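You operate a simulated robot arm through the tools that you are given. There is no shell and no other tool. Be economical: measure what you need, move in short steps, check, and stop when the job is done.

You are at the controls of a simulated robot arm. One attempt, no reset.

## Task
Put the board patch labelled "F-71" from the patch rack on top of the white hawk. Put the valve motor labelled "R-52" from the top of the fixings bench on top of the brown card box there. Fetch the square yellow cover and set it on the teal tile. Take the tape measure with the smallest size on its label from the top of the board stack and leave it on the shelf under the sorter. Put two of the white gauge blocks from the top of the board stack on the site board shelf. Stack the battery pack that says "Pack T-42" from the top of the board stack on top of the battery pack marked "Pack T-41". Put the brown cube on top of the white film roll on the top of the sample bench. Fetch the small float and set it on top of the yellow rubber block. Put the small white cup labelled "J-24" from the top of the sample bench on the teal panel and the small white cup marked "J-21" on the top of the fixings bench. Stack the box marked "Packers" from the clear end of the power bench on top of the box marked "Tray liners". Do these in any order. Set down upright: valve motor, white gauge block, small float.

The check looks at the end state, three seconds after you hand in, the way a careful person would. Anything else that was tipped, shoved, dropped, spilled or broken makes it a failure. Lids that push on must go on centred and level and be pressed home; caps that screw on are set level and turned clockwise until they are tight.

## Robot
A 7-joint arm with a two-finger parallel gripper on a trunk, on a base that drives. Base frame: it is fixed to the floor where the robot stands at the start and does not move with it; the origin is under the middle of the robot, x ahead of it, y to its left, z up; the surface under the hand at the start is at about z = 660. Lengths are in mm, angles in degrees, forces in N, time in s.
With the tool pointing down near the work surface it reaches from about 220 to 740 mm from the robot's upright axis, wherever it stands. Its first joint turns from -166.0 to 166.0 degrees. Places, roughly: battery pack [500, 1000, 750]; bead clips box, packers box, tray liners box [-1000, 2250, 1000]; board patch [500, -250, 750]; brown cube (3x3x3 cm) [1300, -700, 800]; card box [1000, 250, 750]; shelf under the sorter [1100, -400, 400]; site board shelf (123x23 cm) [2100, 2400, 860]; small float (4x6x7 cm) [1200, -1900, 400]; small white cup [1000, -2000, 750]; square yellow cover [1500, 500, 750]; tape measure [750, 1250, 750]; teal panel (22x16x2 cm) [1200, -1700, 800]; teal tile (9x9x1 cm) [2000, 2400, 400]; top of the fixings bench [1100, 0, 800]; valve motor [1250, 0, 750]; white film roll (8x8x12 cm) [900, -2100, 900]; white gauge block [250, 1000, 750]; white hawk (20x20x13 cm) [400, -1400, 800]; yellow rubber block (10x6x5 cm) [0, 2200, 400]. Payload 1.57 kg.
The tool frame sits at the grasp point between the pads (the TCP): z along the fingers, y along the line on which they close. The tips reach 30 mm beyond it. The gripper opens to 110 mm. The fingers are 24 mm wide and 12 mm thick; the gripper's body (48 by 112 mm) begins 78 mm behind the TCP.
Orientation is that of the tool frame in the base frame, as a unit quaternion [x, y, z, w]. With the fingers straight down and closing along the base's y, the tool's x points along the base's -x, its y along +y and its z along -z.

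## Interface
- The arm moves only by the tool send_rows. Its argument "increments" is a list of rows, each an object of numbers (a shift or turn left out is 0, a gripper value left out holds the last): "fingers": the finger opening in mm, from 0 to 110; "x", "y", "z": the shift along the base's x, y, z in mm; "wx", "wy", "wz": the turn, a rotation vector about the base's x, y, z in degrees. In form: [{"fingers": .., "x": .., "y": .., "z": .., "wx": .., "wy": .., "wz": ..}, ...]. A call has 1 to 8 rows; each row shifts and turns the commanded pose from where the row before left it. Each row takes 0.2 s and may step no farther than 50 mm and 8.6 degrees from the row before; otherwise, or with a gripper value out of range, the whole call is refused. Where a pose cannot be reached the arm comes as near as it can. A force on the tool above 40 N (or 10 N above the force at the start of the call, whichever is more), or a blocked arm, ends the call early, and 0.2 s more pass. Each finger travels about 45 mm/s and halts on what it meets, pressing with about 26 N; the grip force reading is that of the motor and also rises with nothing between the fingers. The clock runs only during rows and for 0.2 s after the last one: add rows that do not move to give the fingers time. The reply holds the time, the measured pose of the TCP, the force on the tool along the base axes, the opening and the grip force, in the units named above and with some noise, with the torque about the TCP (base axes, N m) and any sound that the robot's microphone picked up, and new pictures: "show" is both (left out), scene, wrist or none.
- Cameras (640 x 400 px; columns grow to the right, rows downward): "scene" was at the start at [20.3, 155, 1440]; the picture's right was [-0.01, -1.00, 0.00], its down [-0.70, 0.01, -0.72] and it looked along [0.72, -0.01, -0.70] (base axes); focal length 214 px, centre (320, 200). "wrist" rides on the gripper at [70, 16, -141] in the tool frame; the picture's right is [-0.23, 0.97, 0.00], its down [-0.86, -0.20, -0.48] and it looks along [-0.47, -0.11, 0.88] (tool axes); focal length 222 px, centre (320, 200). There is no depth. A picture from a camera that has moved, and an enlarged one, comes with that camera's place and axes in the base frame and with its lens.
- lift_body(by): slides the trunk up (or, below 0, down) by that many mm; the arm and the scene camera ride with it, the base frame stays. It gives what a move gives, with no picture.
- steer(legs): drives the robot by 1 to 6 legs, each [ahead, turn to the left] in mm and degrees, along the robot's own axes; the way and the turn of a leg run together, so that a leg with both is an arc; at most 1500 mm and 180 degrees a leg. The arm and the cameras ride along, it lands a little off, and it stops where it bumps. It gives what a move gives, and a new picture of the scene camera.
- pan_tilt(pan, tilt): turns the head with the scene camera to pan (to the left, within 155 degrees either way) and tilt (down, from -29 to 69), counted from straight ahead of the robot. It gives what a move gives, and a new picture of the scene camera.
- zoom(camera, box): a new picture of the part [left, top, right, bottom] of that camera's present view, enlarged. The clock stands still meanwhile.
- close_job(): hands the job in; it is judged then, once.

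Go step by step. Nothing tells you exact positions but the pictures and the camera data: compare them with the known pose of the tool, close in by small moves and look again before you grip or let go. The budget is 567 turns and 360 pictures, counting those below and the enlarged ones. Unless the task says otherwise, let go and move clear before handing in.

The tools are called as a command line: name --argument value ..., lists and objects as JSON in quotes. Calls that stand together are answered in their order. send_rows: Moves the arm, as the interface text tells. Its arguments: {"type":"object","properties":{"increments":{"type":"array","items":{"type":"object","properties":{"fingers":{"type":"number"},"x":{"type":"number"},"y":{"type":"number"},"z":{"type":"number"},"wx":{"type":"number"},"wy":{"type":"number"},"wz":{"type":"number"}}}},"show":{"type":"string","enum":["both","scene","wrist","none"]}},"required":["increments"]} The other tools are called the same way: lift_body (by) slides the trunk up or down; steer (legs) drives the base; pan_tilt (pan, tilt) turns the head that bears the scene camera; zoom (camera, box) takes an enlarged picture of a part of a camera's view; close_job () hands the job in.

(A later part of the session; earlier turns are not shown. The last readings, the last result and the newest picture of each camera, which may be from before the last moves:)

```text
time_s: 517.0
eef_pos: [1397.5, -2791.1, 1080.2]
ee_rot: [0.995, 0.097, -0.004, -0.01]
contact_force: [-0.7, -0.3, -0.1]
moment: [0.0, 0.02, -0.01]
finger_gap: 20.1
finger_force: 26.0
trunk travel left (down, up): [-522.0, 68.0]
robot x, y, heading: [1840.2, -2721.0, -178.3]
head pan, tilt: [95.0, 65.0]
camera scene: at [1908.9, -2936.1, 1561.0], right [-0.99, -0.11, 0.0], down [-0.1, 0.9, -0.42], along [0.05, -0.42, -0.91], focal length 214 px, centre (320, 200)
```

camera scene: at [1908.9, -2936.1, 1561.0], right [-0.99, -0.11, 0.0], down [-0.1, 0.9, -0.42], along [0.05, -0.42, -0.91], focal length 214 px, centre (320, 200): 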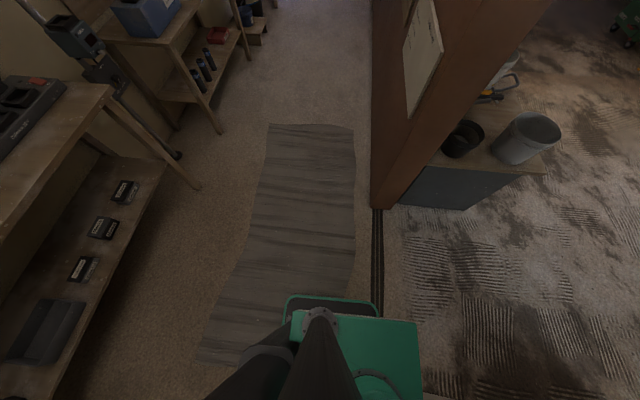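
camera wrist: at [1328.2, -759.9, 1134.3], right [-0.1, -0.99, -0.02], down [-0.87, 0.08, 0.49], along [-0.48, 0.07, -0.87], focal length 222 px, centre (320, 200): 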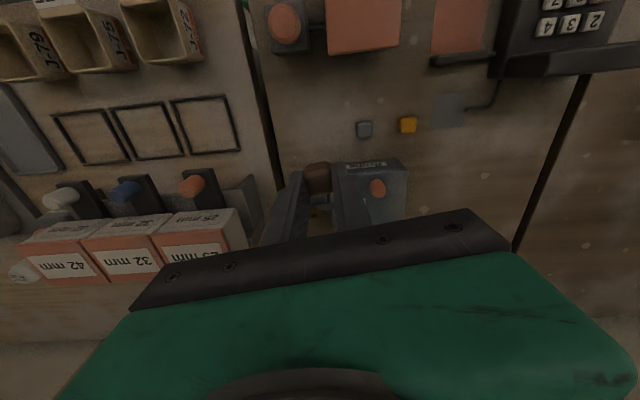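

steer --legs '[[0, -2], [750, 0]]'

pan_tilt --pan -80 --tilt 45

```text
time_s: 521.4
eef_pos: [664.8, -2771.7, 1079.6]
ee_rot: [0.997, 0.081, -0.005, -0.01]
contact_force: [0.4, 0.0, 0.2]
moment: [-0.01, 0.0, 0.03]
finger_gap: 20.1
finger_force: 26.1
trunk travel left (down, up): [-522.0, 68.0]
robot x, y, heading: [1106.7, -2721.7, 179.7]
head pan, tilt: [95.0, 65.0]
camera scene: at [1172.3, -2933.3, 1561.0], right [-1.0, -0.08, 0.0], down [-0.07, 0.9, -0.42], along [0.03, -0.42, -0.91], focal length 214 px, centre (320, 200)
```

scene: 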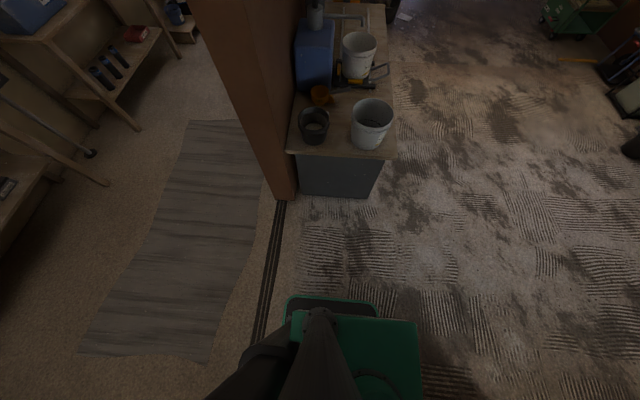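

```text
time_s: 524.0
eef_pos: [666.8, -2772.8, 1079.1]
ee_rot: [0.997, 0.081, -0.005, -0.01]
contact_force: [0.0, -0.4, 0.3]
moment: [0.02, 0.01, -0.01]
finger_gap: 20.3
finger_force: 25.3
trunk travel left (down, up): [-522.0, 68.0]
robot x, y, heading: [1108.7, -2718.1, 179.7]
head pan, tilt: [-80.0, 45.0]
camera scene: at [1153.7, -2792.6, 1586.1], right [0.99, 0.17, 0.0], down [0.12, -0.7, -0.71], along [-0.12, 0.7, -0.71], focal length 214 px, centre (320, 200)
```

scene: 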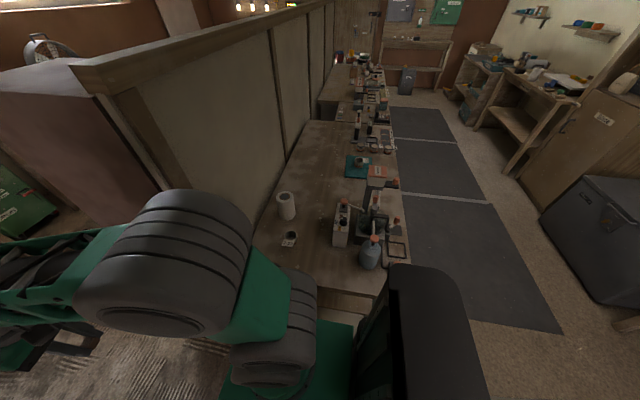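

Film roll at about (886,-2117). To swing the arm round safely away from the partition end, I back up 260 mm, swing to the right over the bench, then come forward again.

steer --legs '[[-260, 0]]'

send_rows --increments '[{"z": 20, "x": 10, "y": 40, "wz": -5}, {"z": 20, "x": 10, "y": 40, "wz": -5}, {"x": 12, "y": 44, "wz": -5}, {"x": 14, "y": 44, "wz": -5}, {"x": 20, "y": 42, "wz": -5}, {"x": 24, "y": 40, "wz": -5}, {"x": 28, "y": 38, "wz": -5}, {"x": 30, "y": 36, "wz": -5}]' --show "none"

send_rows --increments '[{"x": 34, "y": 30, "wz": -5}, {"x": 36, "y": 28, "wz": -5}, {"x": 38, "y": 24, "wz": -5}, {"x": 40, "y": 20, "wz": -5}, {"x": 42, "y": 15, "wz": -5}, {"x": 44, "y": 10, "wz": -5}]' --show "none"

```text
time_s: 525.9
eef_pos: [931.3, -2774.6, 1078.6]
ee_rot: [0.996, 0.083, -0.005, -0.01]
contact_force: [-0.2, -0.8, -0.3]
moment: [-0.01, -0.01, -0.01]
finger_gap: 20.3
finger_force: 25.9
trunk travel left (down, up): [-522.0, 68.0]
robot x, y, heading: [1371.9, -2719.9, 180.1]
head pan, tilt: [-80.0, 45.0]
camera scene: at [1418.9, -2793.4, 1586.1], right [0.99, 0.17, 0.0], down [0.12, -0.7, -0.71], along [-0.12, 0.7, -0.71], focal length 214 px, centre (320, 200)
```

scene: 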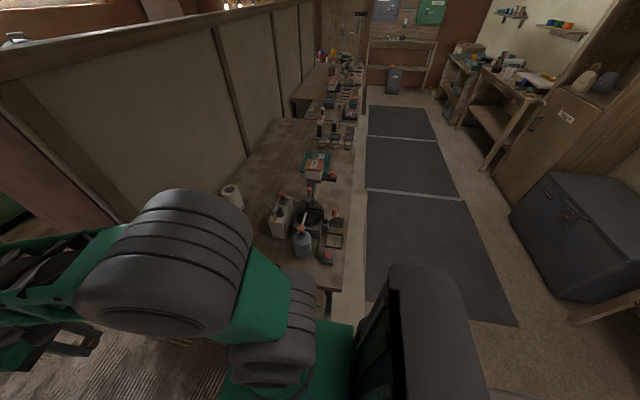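

```text
time_s: 527.7
eef_pos: [1076.1, -2453.2, 1117.5]
ee_rot: [0.964, -0.265, -0.001, -0.01]
contact_force: [-0.5, 0.2, -0.1]
moment: [-0.04, -0.02, 0.01]
finger_gap: 20.3
finger_force: 25.7
trunk travel left (down, up): [-522.0, 68.0]
robot x, y, heading: [1372.6, -2719.8, 179.8]
head pan, tilt: [-80.0, 45.0]
```

```text
time_s: 529.1
eef_pos: [1311.7, -2322.6, 1121.4]
ee_rot: [0.863, -0.505, 0.002, -0.01]
contact_force: [0.4, 0.2, -0.3]
moment: [-0.07, 0.01, 0.02]
finger_gap: 20.5
finger_force: 26.3
trunk travel left (down, up): [-522.0, 68.0]
robot x, y, heading: [1372.2, -2723.1, 180.1]
head pan, tilt: [-80.0, 45.0]
```

steer --legs '[[390, 0]]'

send_rows --increments '[{"x": -5, "y": 42, "wz": 5}, {"x": -5, "y": 42, "wz": 5}, {"x": -5, "y": 42, "wz": 5, "z": -20}]' --show "wrist"

```text
time_s: 531.6
eef_pos: [936.6, -2319.8, 1120.9]
ee_rot: [0.859, -0.512, 0.002, -0.012]
contact_force: [0.6, -0.3, -0.5]
moment: [-0.01, 0.02, 0.01]
finger_gap: 20.1
finger_force: 26.0
trunk travel left (down, up): [-522.0, 68.0]
robot x, y, heading: [987.2, -2718.4, 178.2]
head pan, tilt: [-80.0, 45.0]
stopped in leg 1: the robot was blocked; the commanded pose is now the measured one
camera scene: at [1033.5, -2793.5, 1586.1], right [0.99, 0.15, 0.0], down [0.1, -0.7, -0.71], along [-0.1, 0.7, -0.71], focal length 214 px, centre (320, 200)
```

scene: 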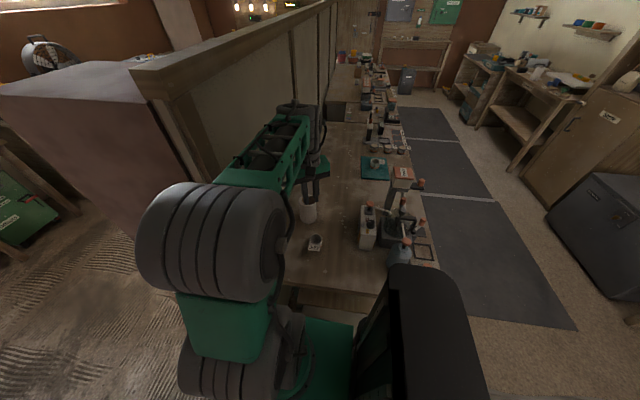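

```text
time_s: 532.4
eef_pos: [921.8, -2192.8, 1099.5]
ee_rot: [0.919, -0.395, 0.002, -0.011]
contact_force: [0.8, 0.2, -0.2]
moment: [-0.01, -0.03, -0.02]
finger_gap: 20.3
finger_force: 26.1
trunk travel left (down, up): [-522.0, 68.0]
robot x, y, heading: [991.3, -2718.3, 178.0]
head pan, tilt: [-80.0, 45.0]
camera wrist: at [956.1, -2256.8, 1240.3], right [-0.86, -0.5, -0.02], down [-0.45, 0.75, 0.49], along [-0.23, 0.43, -0.87], focal length 222 px, centre (320, 200)
```

wrist: 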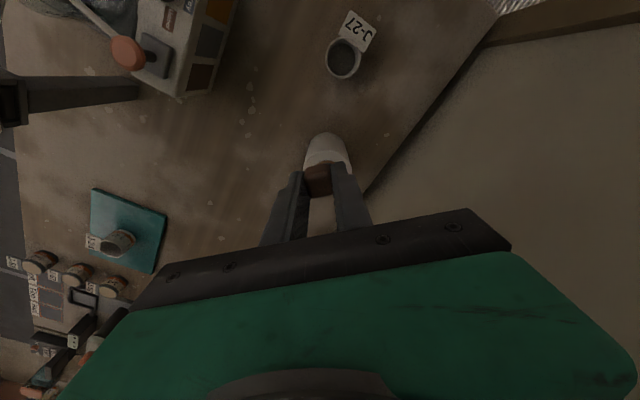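

send_rows --increments '[{"x": 40, "y": 20}, {"x": 20, "y": 20}]' --show "none"

zoom --camera "wrist" --box '[270, 80, 470, 240]'

```text
time_s: 533.0
eef_pos: [979.9, -2154.1, 1100.9]
ee_rot: [0.918, -0.396, 0.001, -0.01]
contact_force: [0.1, 0.8, -0.6]
moment: [-0.05, -0.01, 0.03]
finger_gap: 20.3
finger_force: 26.4
trunk travel left (down, up): [-522.0, 68.0]
robot x, y, heading: [989.0, -2721.6, 178.5]
head pan, tilt: [-80.0, 45.0]
```

```text
2.50 times, centred on (370, 160) of wrist
camera zoom: at [1015.1, -2218.3, 1240.8], right [-0.86, -0.5, -0.02], down [-0.45, 0.75, 0.49], along [-0.23, 0.43, -0.87], focal length 555 px, centre (195, 300)
```

zoom: 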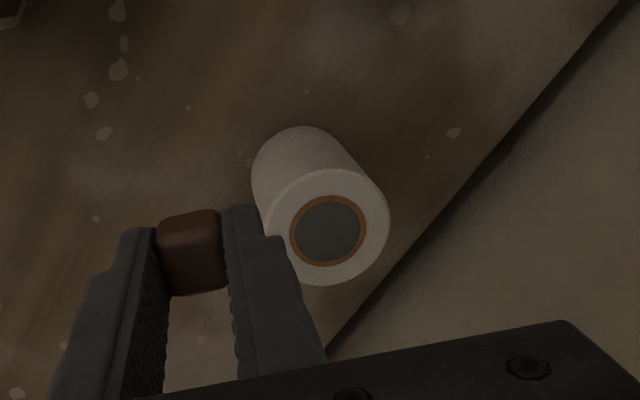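

The roll's core looks like a flush disc, so its top centre (≈885,-2145) is fine. Move above it.

send_rows --increments '[{"x": -48, "y": 4}, {"x": -46, "y": 4}, {"z": -45}, {"z": -35}]' --show "none"

zoom --camera "wrist" --box '[220, 80, 420, 240]'

```text
time_s: 534.0
eef_pos: [887.8, -2149.6, 1019.0]
ee_rot: [0.918, -0.395, 0.0, -0.011]
contact_force: [0.0, 0.6, -0.9]
moment: [0.02, 0.02, -0.01]
finger_gap: 20.3
finger_force: 27.3
trunk travel left (down, up): [-522.0, 68.0]
robot x, y, heading: [991.3, -2716.3, 178.4]
head pan, tilt: [-80.0, 45.0]
```

```text
2.50 times, centred on (320, 160) of wrist
camera zoom: at [922.8, -2213.0, 1160.0], right [-0.86, -0.5, -0.02], down [-0.45, 0.75, 0.49], along [-0.23, 0.43, -0.87], focal length 555 px, centre (320, 300)
```

zoom: 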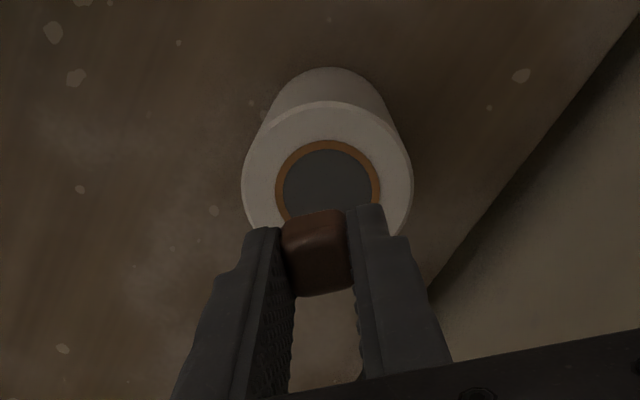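

send_rows --increments '[{"x": -2, "y": 4, "z": -25}, {"z": -25}, {"z": -8}]' --show "none"

send_rows --increments '[{"z": -3}, {"z": -3}, {"z": -3}]' --show "none"

zoom --camera "wrist" --box '[220, 80, 420, 240]'

```text
time_s: 534.8
eef_pos: [886.9, -2142.7, 964.3]
ee_rot: [0.918, -0.396, 0.0, -0.012]
contact_force: [-0.1, -0.2, -0.5]
moment: [-0.01, -0.01, 0.03]
finger_gap: 20.2
finger_force: 25.9
trunk travel left (down, up): [-522.0, 68.0]
robot x, y, heading: [991.3, -2719.6, 178.4]
head pan, tilt: [-80.0, 45.0]
```

```text
time_s: 535.6
eef_pos: [886.3, -2142.9, 955.6]
ee_rot: [0.918, -0.396, 0.001, -0.011]
contact_force: [0.5, -0.3, -0.2]
moment: [-0.02, -0.02, -0.02]
finger_gap: 20.4
finger_force: 25.7
trunk travel left (down, up): [-522.0, 68.0]
robot x, y, heading: [988.5, -2718.6, 178.3]
head pan, tilt: [-80.0, 45.0]
```

```text
2.50 times, centred on (320, 160) of wrist
camera zoom: at [920.7, -2206.5, 1095.0], right [-0.86, -0.5, -0.02], down [-0.45, 0.75, 0.49], along [-0.23, 0.43, -0.87], focal length 555 px, centre (320, 300)
```

zoom: 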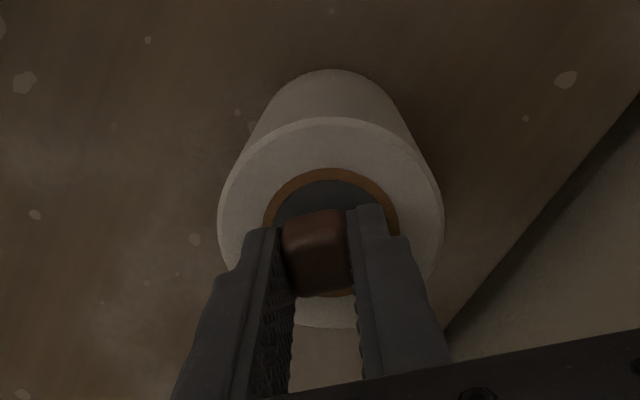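

send_rows --increments '[{"z": -2}, {"z": -2}, {"z": -2}, {"z": -2}]' --show "none"

send_rows --increments '[{"z": -2}, {"z": -2}, {"z": -2}]' --show "none"

```text
time_s: 536.6
eef_pos: [885.5, -2143.8, 950.6]
ee_rot: [0.918, -0.396, 0.001, -0.013]
contact_force: [1.9, -5.3, 20.3]
moment: [-0.49, 0.06, 0.08]
finger_gap: 20.3
finger_force: 26.1
trunk travel left (down, up): [-522.0, 68.0]
robot x, y, heading: [994.1, -2718.2, 178.3]
head pan, tilt: [-80.0, 45.0]
```

```text
time_s: 537.2
eef_pos: [885.0, -2139.2, 951.1]
ee_rot: [0.918, -0.395, -0.002, -0.018]
contact_force: [-0.2, 0.9, 12.2]
moment: [-0.19, 0.07, -0.03]
finger_gap: 20.1
finger_force: 26.6
trunk travel left (down, up): [-522.0, 68.0]
robot x, y, heading: [991.1, -2720.4, 178.3]
head pan, tilt: [-80.0, 45.0]
stopped in row 2: the force on the tool passed its limit at 43 N (the readings are from after the stop); the commanded pose is now the measured one
```

The cube rests on the roll top. Release and lift.

send_rows --increments '[{"z": 1, "fingers": 30}, {"fingers": 40}, {}, {"z": 25}, {"z": 40}, {"z": 40}]' --show "none"

zoom --camera "wrist" --box '[220, 80, 420, 240]'

```text
time_s: 538.6
eef_pos: [883.1, -2138.4, 1054.6]
ee_rot: [0.918, -0.396, -0.001, -0.014]
contact_force: [-0.1, 0.2, 1.0]
moment: [-0.02, 0.01, -0.03]
finger_gap: 40.0
finger_force: 0.1
trunk travel left (down, up): [-522.0, 68.0]
robot x, y, heading: [989.6, -2719.6, 178.6]
head pan, tilt: [-80.0, 45.0]
```

```text
2.50 times, centred on (320, 160) of wrist
camera zoom: at [917.7, -2203.8, 1193.2], right [-0.86, -0.5, -0.02], down [-0.45, 0.75, 0.5], along [-0.23, 0.44, -0.87], focal length 555 px, centre (320, 300)
```

zoom: 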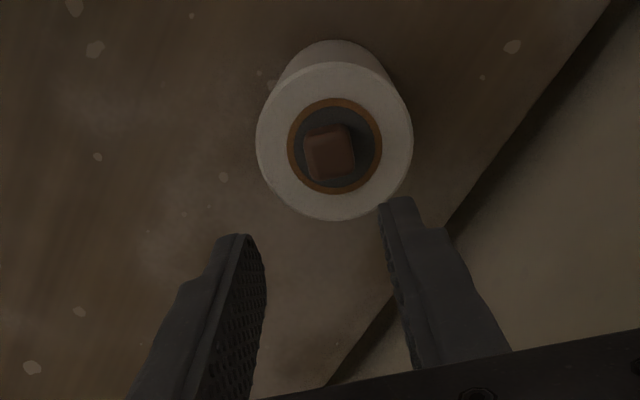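

The brown cube sits centred on the film roll. Withdraw and drive back round to the aisle to look under the sample bench for the float.

send_rows --increments '[{"z": 40, "y": -20}, {"z": 30, "y": -35}, {"x": 8, "y": -45, "wz": -4}, {"x": 8, "y": -45, "wz": -4}, {"x": 8, "y": -40, "wz": -4}]' --show "none"

steer --legs '[[-1020, 0], [0, -90], [770, 0]]'

lift_body --by -350

pan_tilt --pan 90 --tilt 40

```text
time_s: 539.8
eef_pos: [909.6, -2325.1, 1126.1]
ee_rot: [0.872, -0.49, 0.001, -0.016]
contact_force: [0.4, 0.0, -0.2]
moment: [0.01, -0.02, 0.01]
finger_gap: 40.0
finger_force: 0.0
trunk travel left (down, up): [-522.0, 68.0]
robot x, y, heading: [991.5, -2720.3, 178.3]
head pan, tilt: [-80.0, 45.0]
```

```text
time_s: 552.7
eef_pos: [2433.3, -1891.5, 1126.8]
ee_rot: [-0.266, 0.964, -0.012, 0.012]
contact_force: [-0.5, 0.6, -0.3]
moment: [-0.05, 0.02, -0.01]
finger_gap: 40.1
finger_force: 0.2
trunk travel left (down, up): [-522.0, 68.0]
robot x, y, heading: [2040.7, -1969.1, 87.7]
head pan, tilt: [-80.0, 45.0]
camera scene: at [1960.3, -2010.8, 1586.1], right [0.14, -0.99, 0.0], down [-0.7, -0.1, -0.71], along [0.7, 0.1, -0.71], focal length 214 px, centre (320, 200)
```

scene: 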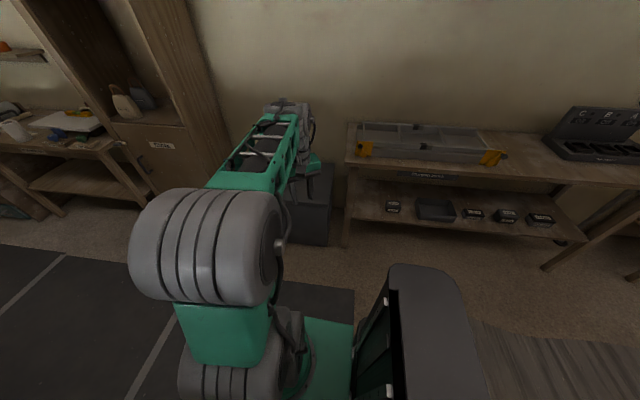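

```text
time_s: 556.1
eef_pos: [2433.9, -1891.8, 777.0]
ee_rot: [-0.267, 0.964, -0.01, 0.012]
contact_force: [0.0, 0.4, 1.4]
moment: [0.02, -0.02, 0.02]
finger_gap: 40.0
finger_force: 0.2
trunk travel left (down, up): [-172.0, 418.0]
robot x, y, heading: [2040.5, -1965.6, 87.9]
head pan, tilt: [-80.0, 45.0]
```

```text
time_s: 558.7
eef_pos: [2433.4, -1891.4, 776.4]
ee_rot: [-0.266, 0.964, -0.011, 0.012]
contact_force: [-1.2, -0.5, 0.0]
moment: [0.04, 0.01, -0.04]
finger_gap: 39.9
finger_force: 0.0
trunk travel left (down, up): [-172.0, 418.0]
robot x, y, heading: [2037.6, -1971.9, 87.7]
head pan, tilt: [90.0, 40.0]
camera scene: at [1794.8, -2018.9, 1243.4], right [0.04, 1.0, 0.0], down [0.64, -0.02, -0.77], along [-0.77, 0.03, -0.64], focal length 214 px, centre (320, 200)
```

scene: 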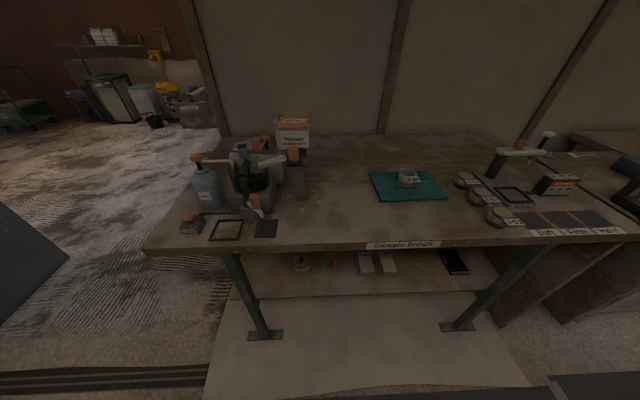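

zoom --camera "scene" --box '[270, 235, 490, 300]'

```text
2.91 times, centred on (380, 268) of scene
camera zoom: at [1794.8, -2018.9, 1243.4], right [0.04, 1.0, 0.0], down [0.64, -0.02, -0.77], along [-0.77, 0.03, -0.64], focal length 624 px, centre (146, 4)
```

zoom: 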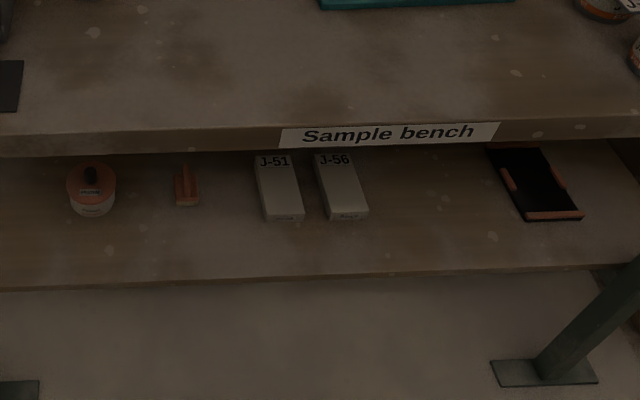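

The small orange float is on the lower shelf at about (1236,-1931), shelf z≈350. I'll move the robot closer (x≈1800) with the arm still on the right, then swing it round at low height.

steer --legs '[[0, 92], [240, 0], [0, -90], [40, 0]]'

send_rows --increments '[{"x": -20, "y": 45, "z": -20, "wz": 6}, {"x": -25, "y": 42, "z": -12, "wz": 6}, {"x": -32, "y": 36, "z": -12, "wz": 6}, {"x": -36, "y": 32, "z": -12, "wz": 6}, {"x": -40, "y": 26, "z": -12, "wz": 6}, {"x": -42, "y": 20, "z": -12, "wz": 6}, {"x": -45, "y": 14, "z": -12, "wz": 6}, {"x": -46, "y": 8, "z": -12, "wz": 6}]' --show "none"

```text
time_s: 568.6
eef_pos: [2180.8, -1822.8, 776.9]
ee_rot: [-0.297, 0.955, -0.01, 0.011]
contact_force: [0.2, -0.4, -0.5]
moment: [-0.02, -0.01, 0.0]
finger_gap: 39.5
finger_force: 0.1
trunk travel left (down, up): [-172.0, 418.0]
robot x, y, heading: [1791.3, -1926.7, 91.3]
head pan, tilt: [90.0, 40.0]
camera scene: at [1551.4, -1990.9, 1243.3], right [-0.03, 1.0, 0.0], down [0.64, 0.02, -0.77], along [-0.77, -0.02, -0.64], focal length 214 px, centre (320, 200)
```

scene: 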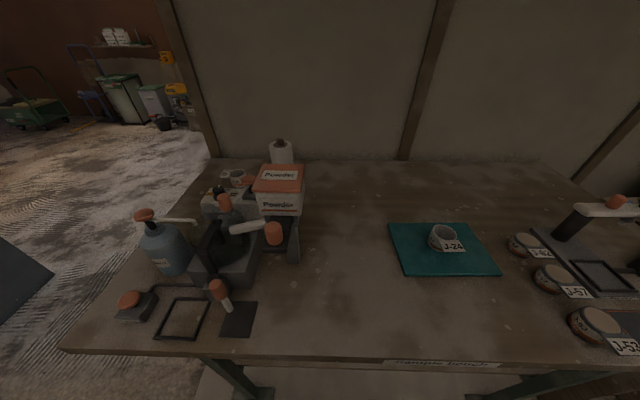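

```text
refused: row 1 steps farther than a row can; nothing moved
```

send_rows --increments '[{"x": -15, "y": 44, "z": -10, "wz": 6}, {"x": -22, "y": 42, "z": -10, "wz": 6}, {"x": -30, "y": 36, "z": -10, "wz": 6}, {"x": -35, "y": 31, "z": -10, "wz": 6}, {"x": -40, "y": 24, "z": -10, "wz": 6}, {"x": -44, "y": 16, "z": -10, "wz": 6}, {"x": -46, "y": 10, "z": -10, "wz": 6}, {"x": -47, "y": 2, "z": -10, "wz": 6}]' --show "none"

send_rows --increments '[{"x": -47, "y": -6, "z": -10, "wz": 6}, {"x": -46, "y": -14, "z": -10, "wz": 6}, {"x": -43, "y": -22, "z": -10, "wz": 6}, {"x": -38, "y": -30, "z": -10, "wz": 6}, {"x": -25, "y": -41, "z": -10, "wz": 6}, {"x": -10, "y": -47, "z": -10, "wz": 6}, {"x": -5, "y": -47, "z": -10, "wz": 6}, {"x": 0, "y": -48, "z": -10, "wz": 6}]' --show "none"

```text
time_s: 570.4
eef_pos: [1900.8, -1619.4, 692.9]
ee_rot: [-0.66, 0.751, -0.005, 0.015]
contact_force: [0.8, -1.0, -0.1]
moment: [-0.03, 0.01, -0.02]
finger_gap: 40.2
finger_force: 0.1
trunk travel left (down, up): [-172.0, 418.0]
robot x, y, heading: [1787.1, -1924.6, 91.6]
head pan, tilt: [90.0, 40.0]
```

```text
time_s: 571.5
eef_pos: [1736.1, -1722.6, 615.7]
ee_rot: [0.801, -0.591, 0.092, 0.033]
contact_force: [0.2, 9.1, -2.1]
moment: [0.29, -0.06, -0.19]
finger_gap: 37.3
finger_force: 0.1
trunk travel left (down, up): [-172.0, 418.0]
robot x, y, heading: [1791.3, -1923.1, 91.7]
head pan, tilt: [90.0, 40.0]
stopped in row 5: the arm was blocked; the commanded pose is now the measured one
```

send_rows --increments '[{"x": -20, "y": 30}, {"x": -35, "y": 25}, {"x": -40, "y": 10}, {"x": -40, "y": 0}, {"x": -35, "y": 0}]' --show "none"

```text
time_s: 572.7
eef_pos: [1566.5, -1658.2, 612.3]
ee_rot: [0.8, -0.592, 0.092, 0.033]
contact_force: [0.2, -0.2, -0.2]
moment: [0.02, 0.03, 0.02]
finger_gap: 39.8
finger_force: 0.1
trunk travel left (down, up): [-172.0, 418.0]
robot x, y, heading: [1791.8, -1921.6, 91.5]
head pan, tilt: [90.0, 40.0]
```

send_rows --increments '[{"wx": 4.6, "wy": 3.1, "wz": 5}, {"wx": 4.7, "wy": 3.1, "wz": 5}, {"wz": 8}, {"wz": 8}, {"wz": 8}, {"wz": 8}, {"wz": 8}, {"wz": 8}]' --show "none"

lift_body --by -170

send_rows --increments '[{"wz": 8, "fingers": 75}, {"wz": 7, "z": -15}, {"z": -10}]' --show "wrist"

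```text
time_s: 574.5
eef_pos: [1567.4, -1659.6, 616.2]
ee_rot: [0.992, -0.129, 0.0, -0.009]
contact_force: [0.3, -0.6, 0.6]
moment: [0.0, -0.01, -0.04]
finger_gap: 40.0
finger_force: 0.0
trunk travel left (down, up): [-172.0, 418.0]
robot x, y, heading: [1790.2, -1922.1, 91.7]
head pan, tilt: [90.0, 40.0]
```

```text
time_s: 576.4
eef_pos: [1567.2, -1660.0, 445.4]
ee_rot: [0.991, -0.13, 0.0, -0.008]
contact_force: [-0.3, -0.6, 0.4]
moment: [0.04, 0.02, -0.02]
finger_gap: 39.9
finger_force: 0.0
trunk travel left (down, up): [-2.0, 588.0]
robot x, y, heading: [1791.9, -1927.5, 91.6]
head pan, tilt: [90.0, 40.0]
```

```text
time_s: 577.2
eef_pos: [1566.6, -1661.4, 419.7]
ee_rot: [1.0, 0.002, 0.0, -0.009]
contact_force: [0.7, 0.1, -0.1]
moment: [-0.01, 0.01, -0.01]
finger_gap: 74.8
finger_force: 0.0
trunk travel left (down, up): [-2.0, 588.0]
robot x, y, heading: [1790.6, -1924.4, 91.4]
head pan, tilt: [90.0, 40.0]
camera wrist: at [1636.6, -1677.9, 560.7], right [-0.23, -0.97, -0.02], down [-0.85, 0.19, 0.48], along [-0.47, 0.12, -0.88], focal length 222 px, centre (320, 200)
```

wrist: 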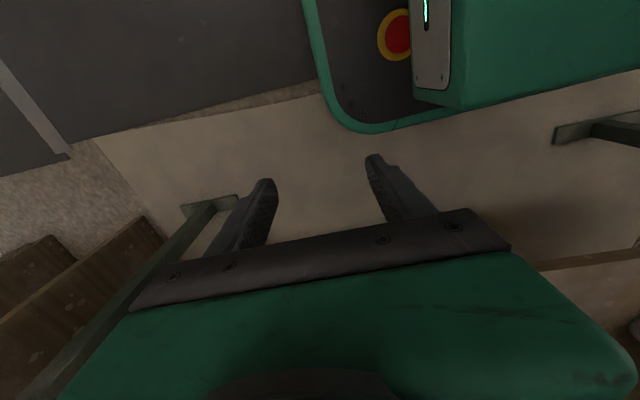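

The way under the bench is clear of the legs. Move in diagonally at low height and look at the float from nearby.

send_rows --increments '[{"x": -30, "y": -34, "z": -8}, {"x": -30, "y": -34}, {"x": -30, "y": -34}, {"x": -30, "y": -34}, {"x": -30, "y": -34}, {"x": -30, "y": -34}]' --show "wrist"

```text
time_s: 578.6
eef_pos: [1389.9, -1861.9, 412.9]
ee_rot: [1.0, 0.0, -0.001, -0.009]
contact_force: [-0.5, 0.3, 0.4]
moment: [-0.03, 0.0, 0.04]
finger_gap: 75.1
finger_force: 0.1
trunk travel left (down, up): [-2.0, 588.0]
robot x, y, heading: [1789.5, -1928.8, 91.4]
head pan, tilt: [90.0, 40.0]
camera wrist: at [1459.5, -1879.8, 552.9], right [-0.23, -0.97, -0.02], down [-0.85, 0.19, 0.48], along [-0.47, 0.12, -0.87], focal length 222 px, centre (320, 200)
```

wrist: 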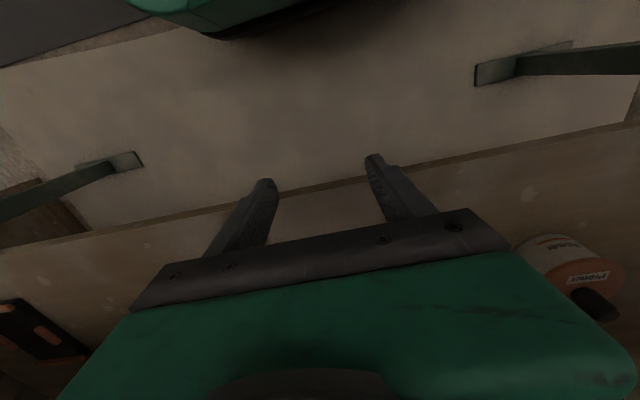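

send_rows --increments '[{"x": -20, "y": -34}, {"x": -20, "y": -34}, {"x": -30}]' --show "wrist"

```text
time_s: 579.6
eef_pos: [1341.4, -1930.8, 387.4]
ee_rot: [0.999, 0.005, 0.042, -0.013]
contact_force: [26.2, -0.3, 180.0]
moment: [-7.18, 0.71, 0.53]
finger_gap: 71.6
finger_force: 0.1
trunk travel left (down, up): [-2.0, 588.0]
robot x, y, heading: [1792.2, -1928.0, 91.1]
head pan, tilt: [90.0, 40.0]
stopped in row 3: the arm was blocked; the commanded pose is now the measured one
camera wrist: at [1398.9, -1949.8, 531.6], right [-0.21, -0.98, -0.04], down [-0.89, 0.18, 0.41], along [-0.39, 0.13, -0.91], focal length 222 px, centre (320, 200)
```

wrist: 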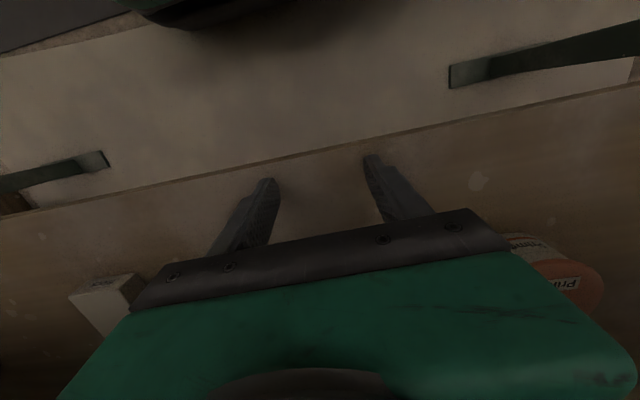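

The hand's top met the bench underside. Back out the way I came.

send_rows --increments '[{"x": 15}, {"x": 20}, {"x": 30, "y": 10}, {"x": 40, "y": 30}]' --show "none"

```text
time_s: 579.9
eef_pos: [1338.4, -1932.4, 385.1]
ee_rot: [0.998, 0.013, 0.056, -0.011]
contact_force: [100.3, 7.0, 139.4]
moment: [-5.18, -2.3, 3.55]
finger_gap: 68.7
finger_force: 0.0
trunk travel left (down, up): [-2.0, 588.0]
robot x, y, heading: [1791.2, -1927.9, 91.2]
head pan, tilt: [90.0, 40.0]
stopped in row 1: the force on the tool passed its limit at 257 N (the readings are from after the stop); the commanded pose is now the measured one
```

pan_tilt --pan 75 --tilt 55

```text
time_s: 580.6
eef_pos: [1337.5, -1931.7, 386.7]
ee_rot: [0.998, 0.011, 0.068, -0.012]
contact_force: [98.6, 2.7, 163.5]
moment: [-6.42, -2.09, 3.96]
finger_gap: 71.7
finger_force: 0.1
trunk travel left (down, up): [-2.0, 588.0]
robot x, y, heading: [1792.1, -1922.3, 91.1]
head pan, tilt: [75.0, 55.0]
camera scene: at [1640.8, -1967.3, 1075.1], right [0.24, 0.97, -0.02], down [0.75, -0.2, -0.63], along [-0.61, 0.14, -0.78], focal length 214 px, centre (320, 200)
```

scene: 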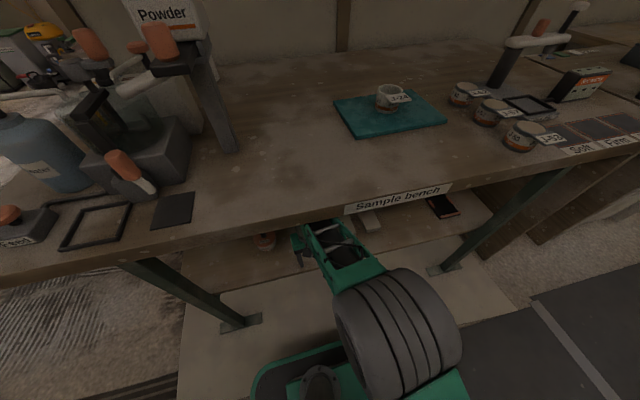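

The forearm's upper side is pressed on the bench edge because the elbow is high at this short reach. Reaching further out flattens the forearm, so I'll move outward and slightly up.

send_rows --increments '[{"x": -15, "z": 5}, {"x": -15, "z": 5}]' --show "none"

```text
time_s: 581.0
eef_pos: [1311.1, -1934.2, 386.2]
ee_rot: [0.995, 0.02, 0.1, -0.01]
contact_force: [82.2, 6.8, 194.2]
moment: [-7.13, -1.98, 4.48]
finger_gap: 69.6
finger_force: 0.2
trunk travel left (down, up): [-2.0, 588.0]
robot x, y, heading: [1787.9, -1924.9, 90.9]
head pan, tilt: [75.0, 55.0]
stopped in row 1: the arm was blocked; the commanded pose is now the measured one
```

send_rows --increments '[{"z": 6}, {"z": 8}, {"z": 8}]' --show "none"

```text
time_s: 581.3
eef_pos: [1288.8, -1934.6, 386.3]
ee_rot: [0.991, 0.026, 0.134, -0.011]
contact_force: [69.5, 3.9, 202.4]
moment: [-7.83, -2.06, 3.8]
finger_gap: 72.9
finger_force: 0.0
trunk travel left (down, up): [-2.0, 588.0]
robot x, y, heading: [1793.7, -1924.6, 91.5]
head pan, tilt: [75.0, 55.0]
stopped in row 1: the arm was blocked; the commanded pose is now the measured one
```

send_rows --increments '[{"wy": 4, "x": -4}, {"wy": 4, "x": -4}]' --show "wrist"

```text
time_s: 581.6
eef_pos: [1272.3, -1935.1, 386.9]
ee_rot: [0.989, 0.033, 0.144, -0.011]
contact_force: [72.2, 2.7, 177.4]
moment: [-7.21, -2.43, 3.24]
finger_gap: 75.9
finger_force: 0.3
trunk travel left (down, up): [-2.0, 588.0]
robot x, y, heading: [1793.1, -1922.7, 91.1]
head pan, tilt: [75.0, 55.0]
stopped in row 1: the arm was blocked; the commanded pose is now the measured one
camera wrist: at [1299.3, -1950.6, 541.3], right [-0.15, -0.99, -0.08], down [-0.97, 0.13, 0.22], along [-0.2, 0.11, -0.97], focal length 222 px, centre (320, 200)
```

wrist: 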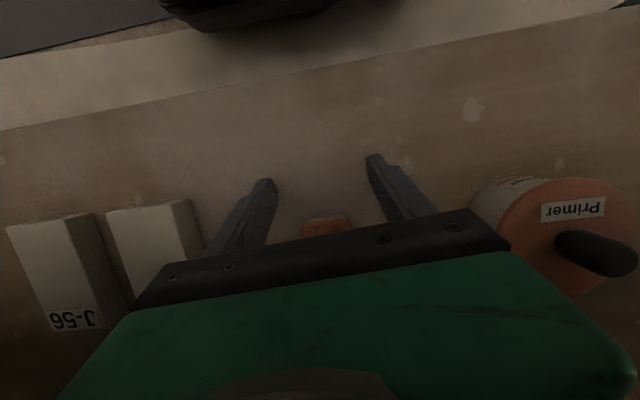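

send_rows --increments '[{"z": 10, "x": 12, "wy": 4}, {"z": 5, "x": 5}]' --show "none"

send_rows --increments '[{"z": 10, "x": 12, "wy": 4}, {"z": 5, "x": 5}]' --show "none"

```text
time_s: 582.0
eef_pos: [1249.7, -1936.6, 386.8]
ee_rot: [0.991, 0.042, 0.13, -0.008]
contact_force: [82.6, 5.5, 154.7]
moment: [-6.06, -2.65, 3.79]
finger_gap: 75.6
finger_force: 0.1
trunk travel left (down, up): [-2.0, 588.0]
robot x, y, heading: [1794.1, -1924.9, 91.4]
head pan, tilt: [75.0, 55.0]
stopped in row 1: the arm was blocked; the commanded pose is now the measured one
```

```text
time_s: 582.3
eef_pos: [1228.1, -1938.7, 386.0]
ee_rot: [0.991, 0.048, 0.128, -0.008]
contact_force: [76.6, 3.3, 173.9]
moment: [-2.63, -2.15, 2.45]
finger_gap: 74.7
finger_force: 0.0
trunk travel left (down, up): [-2.0, 588.0]
robot x, y, heading: [1793.6, -1922.3, 91.5]
head pan, tilt: [75.0, 55.0]
stopped in row 1: the force on the tool passed its limit at 190 N (the readings are from after the stop); the commanded pose is now the measured one
```

zoom --camera "scene" --box '[160, 130, 560, 380]'

zoom --camera "wrist" --box '[0, 0, 640, 400]'

```text
1.60 times, centred on (360, 255) of scene
camera zoom: at [1613.1, -1968.3, 1066.5], right [0.24, 0.97, -0.01], down [0.77, -0.2, -0.61], along [-0.59, 0.14, -0.79], focal length 343 px, centre (256, 112)
```

zoom: 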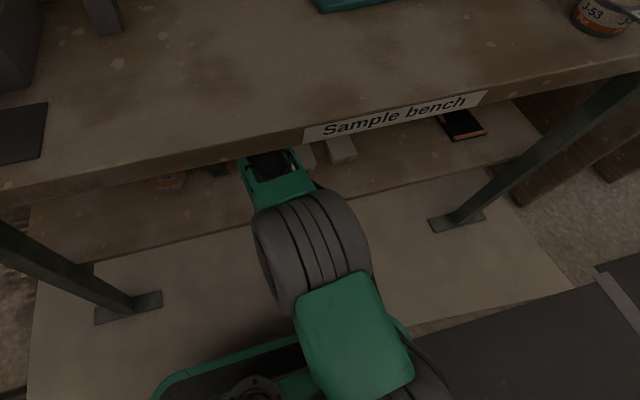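

```text
1.00 times, centred on (320, 200) of wrist (not enlarged: the box is as wide or as high as the picture)
camera zoom: at [1260.7, -1952.0, 540.0], right [-0.12, -0.99, -0.06], down [-0.96, 0.11, 0.25], along [-0.24, 0.09, -0.97], focal length 222 px, centre (320, 200)
```

zoom: 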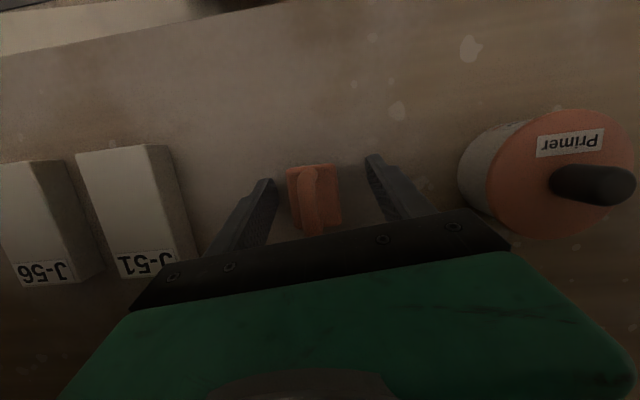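

send_rows --increments '[{"z": 8, "x": 14, "wy": 3}]' --show "none"

send_rows --increments '[{"z": 8, "x": 14, "wy": 3}]' --show "none"

```text
time_s: 582.6
eef_pos: [1213.2, -1940.3, 385.1]
ee_rot: [0.993, 0.049, 0.109, -0.005]
contact_force: [87.9, 1.0, 149.2]
moment: [-1.15, -2.21, 2.43]
finger_gap: 74.7
finger_force: 0.0
trunk travel left (down, up): [-2.0, 588.0]
robot x, y, heading: [1793.3, -1924.6, 91.5]
head pan, tilt: [75.0, 55.0]
stopped in row 1: the arm was blocked; the commanded pose is now the measured one
```

```text
time_s: 582.9
eef_pos: [1191.5, -1939.6, 385.7]
ee_rot: [0.994, 0.053, 0.097, -0.005]
contact_force: [84.5, 0.0, 184.2]
moment: [1.06, -1.52, 2.61]
finger_gap: 74.9
finger_force: 0.0
trunk travel left (down, up): [-2.0, 588.0]
robot x, y, heading: [1795.9, -1924.9, 91.5]
head pan, tilt: [75.0, 55.0]
stopped in row 1: the arm was blocked; the commanded pose is now the measured one
```

send_rows --increments '[{"x": -10, "z": 10}, {"x": -10, "z": 5}]' --show "none"

send_rows --increments '[{"x": -10, "z": 10}, {"x": -10, "z": 5}]' --show "none"

```text
time_s: 583.4
eef_pos: [1181.6, -1936.6, 385.5]
ee_rot: [0.994, 0.058, 0.095, -0.008]
contact_force: [30.9, 0.8, 117.9]
moment: [-4.79, -0.77, 2.84]
finger_gap: 76.8
finger_force: 1.0
trunk travel left (down, up): [-2.0, 588.0]
robot x, y, heading: [1789.4, -1923.9, 91.4]
head pan, tilt: [75.0, 55.0]
stopped in row 2: the arm was blocked; the commanded pose is now the measured one
```

```text
time_s: 583.8
eef_pos: [1181.9, -1936.2, 385.6]
ee_rot: [0.993, 0.06, 0.105, -0.008]
contact_force: [43.3, 3.4, 115.9]
moment: [-3.72, -1.17, 3.75]
finger_gap: 80.4
finger_force: 2.6
trunk travel left (down, up): [-2.0, 588.0]
robot x, y, heading: [1791.3, -1923.9, 91.4]
head pan, tilt: [75.0, 55.0]
stopped in row 1: the force on the tool passed its limit at 143 N (the readings are from after the stop); the commanded pose is now the measured one
```

send_rows --increments '[{"z": 12}, {"z": 8}]' --show "none"

send_rows --increments '[{"z": 12}, {"z": 8}]' --show "scene"

```text
time_s: 584.2
eef_pos: [1180.2, -1936.2, 386.0]
ee_rot: [0.991, 0.058, 0.122, -0.009]
contact_force: [51.1, -2.2, 110.4]
moment: [-1.88, -1.35, -0.9]
finger_gap: 79.1
finger_force: 2.7
trunk travel left (down, up): [-2.0, 588.0]
robot x, y, heading: [1794.5, -1924.9, 91.6]
head pan, tilt: [75.0, 55.0]
stopped in row 2: the force on the tool passed its limit at 137 N (the readings are from after the stop); the commanded pose is now the measured one
```

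```text
time_s: 584.8
eef_pos: [1174.2, -1936.9, 385.9]
ee_rot: [0.989, 0.059, 0.136, -0.008]
contact_force: [37.2, -3.9, 53.2]
moment: [-2.21, -1.25, 1.54]
finger_gap: 80.0
finger_force: 2.8
trunk travel left (down, up): [-2.0, 588.0]
robot x, y, heading: [1791.7, -1923.9, 92.1]
head pan, tilt: [75.0, 55.0]
camera scene: at [1573.0, -1971.5, 1052.4], right [0.23, 0.97, 0.0], down [0.79, -0.19, -0.58], along [-0.56, 0.13, -0.82], focal length 214 px, centre (320, 200)
```

scene: 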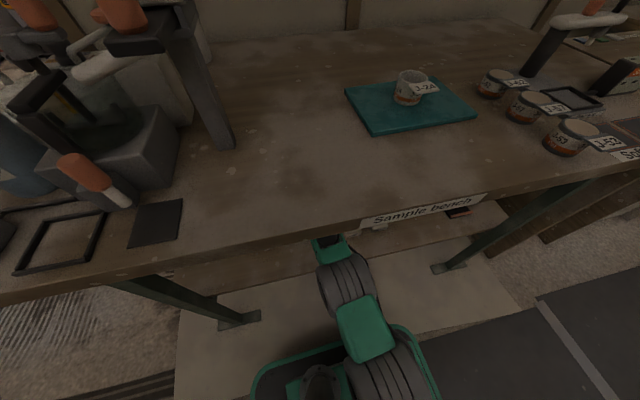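

send_rows --increments '[{"z": 10, "wy": 4}, {"z": 5, "wy": 4}, {"wy": 4}]' --show "none"

```text
time_s: 585.6
eef_pos: [1169.5, -1935.6, 396.8]
ee_rot: [0.998, 0.055, 0.028, -0.014]
contact_force: [-0.3, 0.1, -0.3]
moment: [-0.01, 0.04, -0.02]
finger_gap: 74.7
finger_force: 0.1
trunk travel left (down, up): [-2.0, 588.0]
robot x, y, heading: [1792.8, -1925.3, 91.6]
head pan, tilt: [75.0, 55.0]
```

Free again, robot level. Now ease back toward the robot in small steps to bring the fingers over the float at x≈1238, watching force.

send_rows --increments '[{"x": 8}, {"x": 8}, {"x": 8}]' --show "none"

send_rows --increments '[{"x": 8}, {"x": 8}]' --show "none"

```text
time_s: 586.5
eef_pos: [1195.4, -1936.8, 385.9]
ee_rot: [0.998, 0.056, 0.036, -0.015]
contact_force: [-19.9, -1.2, 27.1]
moment: [-1.24, 0.78, -0.83]
finger_gap: 74.1
finger_force: 0.0
trunk travel left (down, up): [-2.0, 588.0]
robot x, y, heading: [1794.6, -1927.3, 91.9]
head pan, tilt: [75.0, 55.0]
stopped in row 3: the force on the tool passed its limit at 61 N (the readings are from after the stop); the commanded pose is now the measured one
```

```text
time_s: 586.7
eef_pos: [1196.3, -1936.5, 385.6]
ee_rot: [0.998, 0.055, 0.035, -0.013]
contact_force: [-4.9, -0.3, 65.9]
moment: [-2.74, 0.48, -0.38]
finger_gap: 73.5
finger_force: 0.1
trunk travel left (down, up): [-2.0, 588.0]
robot x, y, heading: [1792.9, -1925.0, 91.4]
head pan, tilt: [75.0, 55.0]
stopped in row 1: the force on the tool passed its limit at 79 N (the readings are from after the stop); the commanded pose is now the measured one
```

It wedges below x≈1195. Instead of moving the wrist, I'll tilt the fingertips back toward the robot about the wrist to reach the float.

send_rows --increments '[{"x": -14, "z": 6}, {"x": -10, "z": 4}, {}]' --show "none"

send_rows --increments '[{"x": 12, "wy": -3}, {"x": 12, "wy": -3}, {"x": 12, "wy": -3}]' --show "none"

```text
time_s: 587.5
eef_pos: [1173.7, -1936.8, 401.6]
ee_rot: [0.998, 0.055, 0.034, -0.013]
contact_force: [0.0, 0.1, -0.5]
moment: [0.0, -0.01, -0.02]
finger_gap: 74.9
finger_force: 0.0
trunk travel left (down, up): [-2.0, 588.0]
robot x, y, heading: [1794.2, -1923.5, 91.9]
head pan, tilt: [75.0, 55.0]
```

```text
time_s: 588.3
eef_pos: [1209.3, -1936.3, 398.6]
ee_rot: [0.992, 0.057, 0.113, -0.01]
contact_force: [0.0, 0.5, -0.9]
moment: [-0.04, -0.01, -0.02]
finger_gap: 75.0
finger_force: 0.1
trunk travel left (down, up): [-2.0, 588.0]
robot x, y, heading: [1792.2, -1927.9, 91.6]
head pan, tilt: [75.0, 55.0]
```

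send_rows --increments '[{"x": 11, "wy": -3}, {"x": 11, "wy": -3}, {}]' --show "wrist"

```text
time_s: 589.1
eef_pos: [1232.7, -1935.2, 398.3]
ee_rot: [0.985, 0.058, 0.165, -0.007]
contact_force: [-0.3, 0.4, -0.4]
moment: [0.0, 0.01, -0.01]
finger_gap: 75.0
finger_force: 0.1
trunk travel left (down, up): [-2.0, 588.0]
robot x, y, heading: [1793.8, -1929.5, 91.8]
head pan, tilt: [75.0, 55.0]
camera wrist: at [1254.2, -1948.8, 554.5], right [-0.1, -0.99, -0.07], down [-0.98, 0.09, 0.17], along [-0.17, 0.09, -0.98], focal length 222 px, centre (320, 200)
```

wrist: 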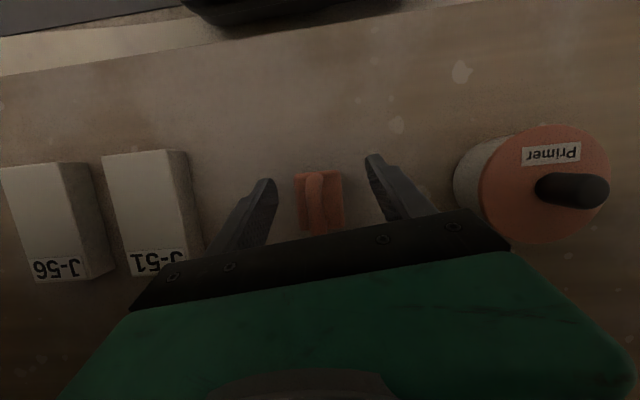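

send_rows --increments '[{"fingers": 45}, {"fingers": 20}, {"fingers": 5}, {}, {}]' --show "none"

```text
time_s: 590.3
eef_pos: [1232.5, -1936.8, 397.4]
ee_rot: [0.985, 0.056, 0.164, -0.007]
contact_force: [0.0, -1.1, -0.4]
moment: [0.0, -0.01, -0.01]
finger_gap: 37.0
finger_force: 26.1
trunk travel left (down, up): [-2.0, 588.0]
robot x, y, heading: [1796.3, -1925.4, 91.3]
head pan, tilt: [75.0, 55.0]
```

The float is gripped. I can't pull straight back, so I'll turn the robot in steps (shifting the hand sideways between turns) until it can drive away from the bench with the arm stretched.

send_rows --increments '[{"z": 6}, {"x": -8, "y": -20, "z": 2, "wy": 2}, {"y": -30}]' --show "none"

```text
time_s: 591.1
eef_pos: [1225.1, -1986.4, 405.9]
ee_rot: [0.988, 0.056, 0.147, -0.009]
contact_force: [-0.5, 0.8, -0.2]
moment: [0.03, 0.03, -0.02]
finger_gap: 36.9
finger_force: 25.7
trunk travel left (down, up): [-2.0, 588.0]
robot x, y, heading: [1796.4, -1924.2, 91.6]
head pan, tilt: [75.0, 55.0]
```

steer --legs '[[0, -12]]'

send_rows --increments '[{"y": -30}, {"y": -30}, {"y": -30}, {"y": -30}]' --show "none"

```text
time_s: 592.3
eef_pos: [1223.7, -1863.0, 404.0]
ee_rot: [0.988, -0.049, 0.148, 0.008]
contact_force: [0.6, 0.8, -0.1]
moment: [0.0, -0.02, -0.01]
finger_gap: 37.2
finger_force: 26.0
trunk travel left (down, up): [-2.0, 588.0]
robot x, y, heading: [1795.9, -1923.5, 79.6]
head pan, tilt: [75.0, 55.0]
camera scene: at [1563.9, -1923.0, 1052.6], right [0.43, 0.9, 0.0], down [0.74, -0.35, -0.57], along [-0.52, 0.25, -0.82], focal length 214 px, centre (320, 200)
```

scene: 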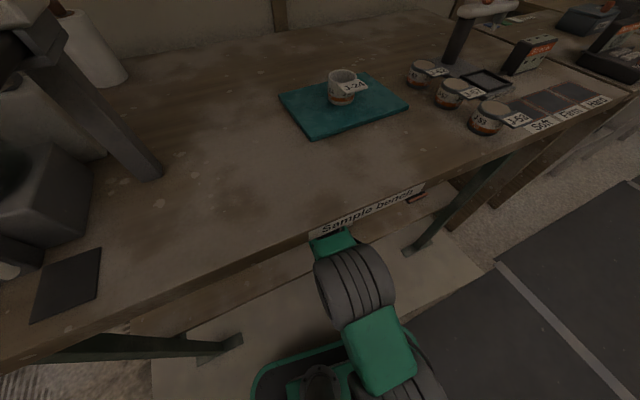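

```text
time_s: 593.3
eef_pos: [1247.4, -1954.6, 397.0]
ee_rot: [0.987, -0.057, 0.148, 0.009]
contact_force: [-0.3, 0.4, -0.6]
moment: [-0.04, 0.03, -0.01]
finger_gap: 37.5
finger_force: 25.4
out of reach, approached as far as the arm can: row 1, 2, 3, 4
trunk travel left (down, up): [-2.0, 588.0]
robot x, y, heading: [1792.3, -1922.0, 79.5]
head pan, tilt: [75.0, 55.0]
```

steer --legs '[[0, -10]]'

send_rows --increments '[{"y": -30, "x": -4, "z": 2, "wz": 4}, {"y": -30, "x": -4, "z": 2, "wz": 4}, {"y": -30, "x": -4, "z": 2, "wz": 4}, {"y": -20, "wz": 4}]' --show "none"

```text
time_s: 594.4
eef_pos: [1250.5, -1859.5, 396.9]
ee_rot: [0.979, -0.143, 0.147, 0.021]
contact_force: [-0.3, -0.5, -0.7]
moment: [0.01, 0.0, 0.0]
finger_gap: 37.1
finger_force: 26.3
trunk travel left (down, up): [-2.0, 588.0]
robot x, y, heading: [1795.9, -1925.6, 69.4]
head pan, tilt: [75.0, 55.0]
camera scene: at [1567.5, -1883.5, 1052.6], right [0.58, 0.81, 0.0], down [0.67, -0.48, -0.57], along [-0.47, 0.33, -0.82], focal length 214 px, centre (320, 200)
```

scene: 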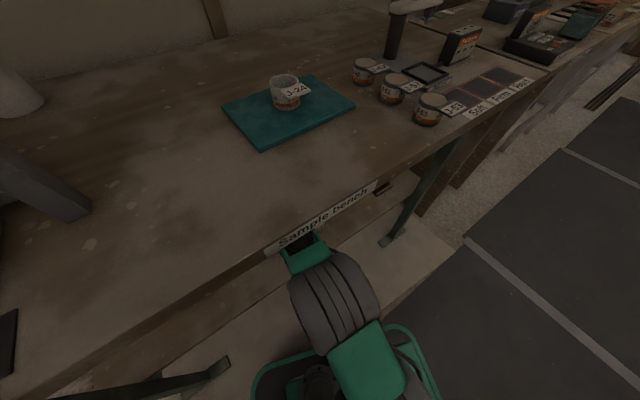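

```text
time_s: 595.3
eef_pos: [1237.4, -1855.7, 413.2]
ee_rot: [0.985, -0.102, 0.138, 0.014]
contact_force: [-0.6, -0.9, -0.1]
moment: [0.02, -0.01, 0.01]
finger_gap: 37.0
finger_force: 25.7
out of reach, approached as far as the arm can: row 2, 3
trunk travel left (down, up): [-2.0, 588.0]
robot x, y, heading: [1792.1, -1925.6, 69.4]
head pan, tilt: [75.0, 55.0]
stopped in row 4: the arm was blocked; the commanded pose is now the measured one
```

send_rows --increments '[{"y": -25, "z": -5, "wz": -4}, {"y": -25, "wz": -4}, {"y": -25, "wz": -4}]' --show "none"

```text
time_s: 596.3
eef_pos: [1244.9, -1891.5, 402.2]
ee_rot: [0.964, -0.227, 0.136, 0.031]
contact_force: [-0.3, 0.0, -0.4]
moment: [-0.05, 0.01, 0.01]
finger_gap: 37.1
finger_force: 26.1
out of reach, approached as far as the arm can: row 2, 3
trunk travel left (down, up): [-2.0, 588.0]
robot x, y, heading: [1798.0, -1927.0, 69.8]
head pan, tilt: [75.0, 55.0]
stopped in row 3: the arm was blocked; the commanded pose is now the measured one
```

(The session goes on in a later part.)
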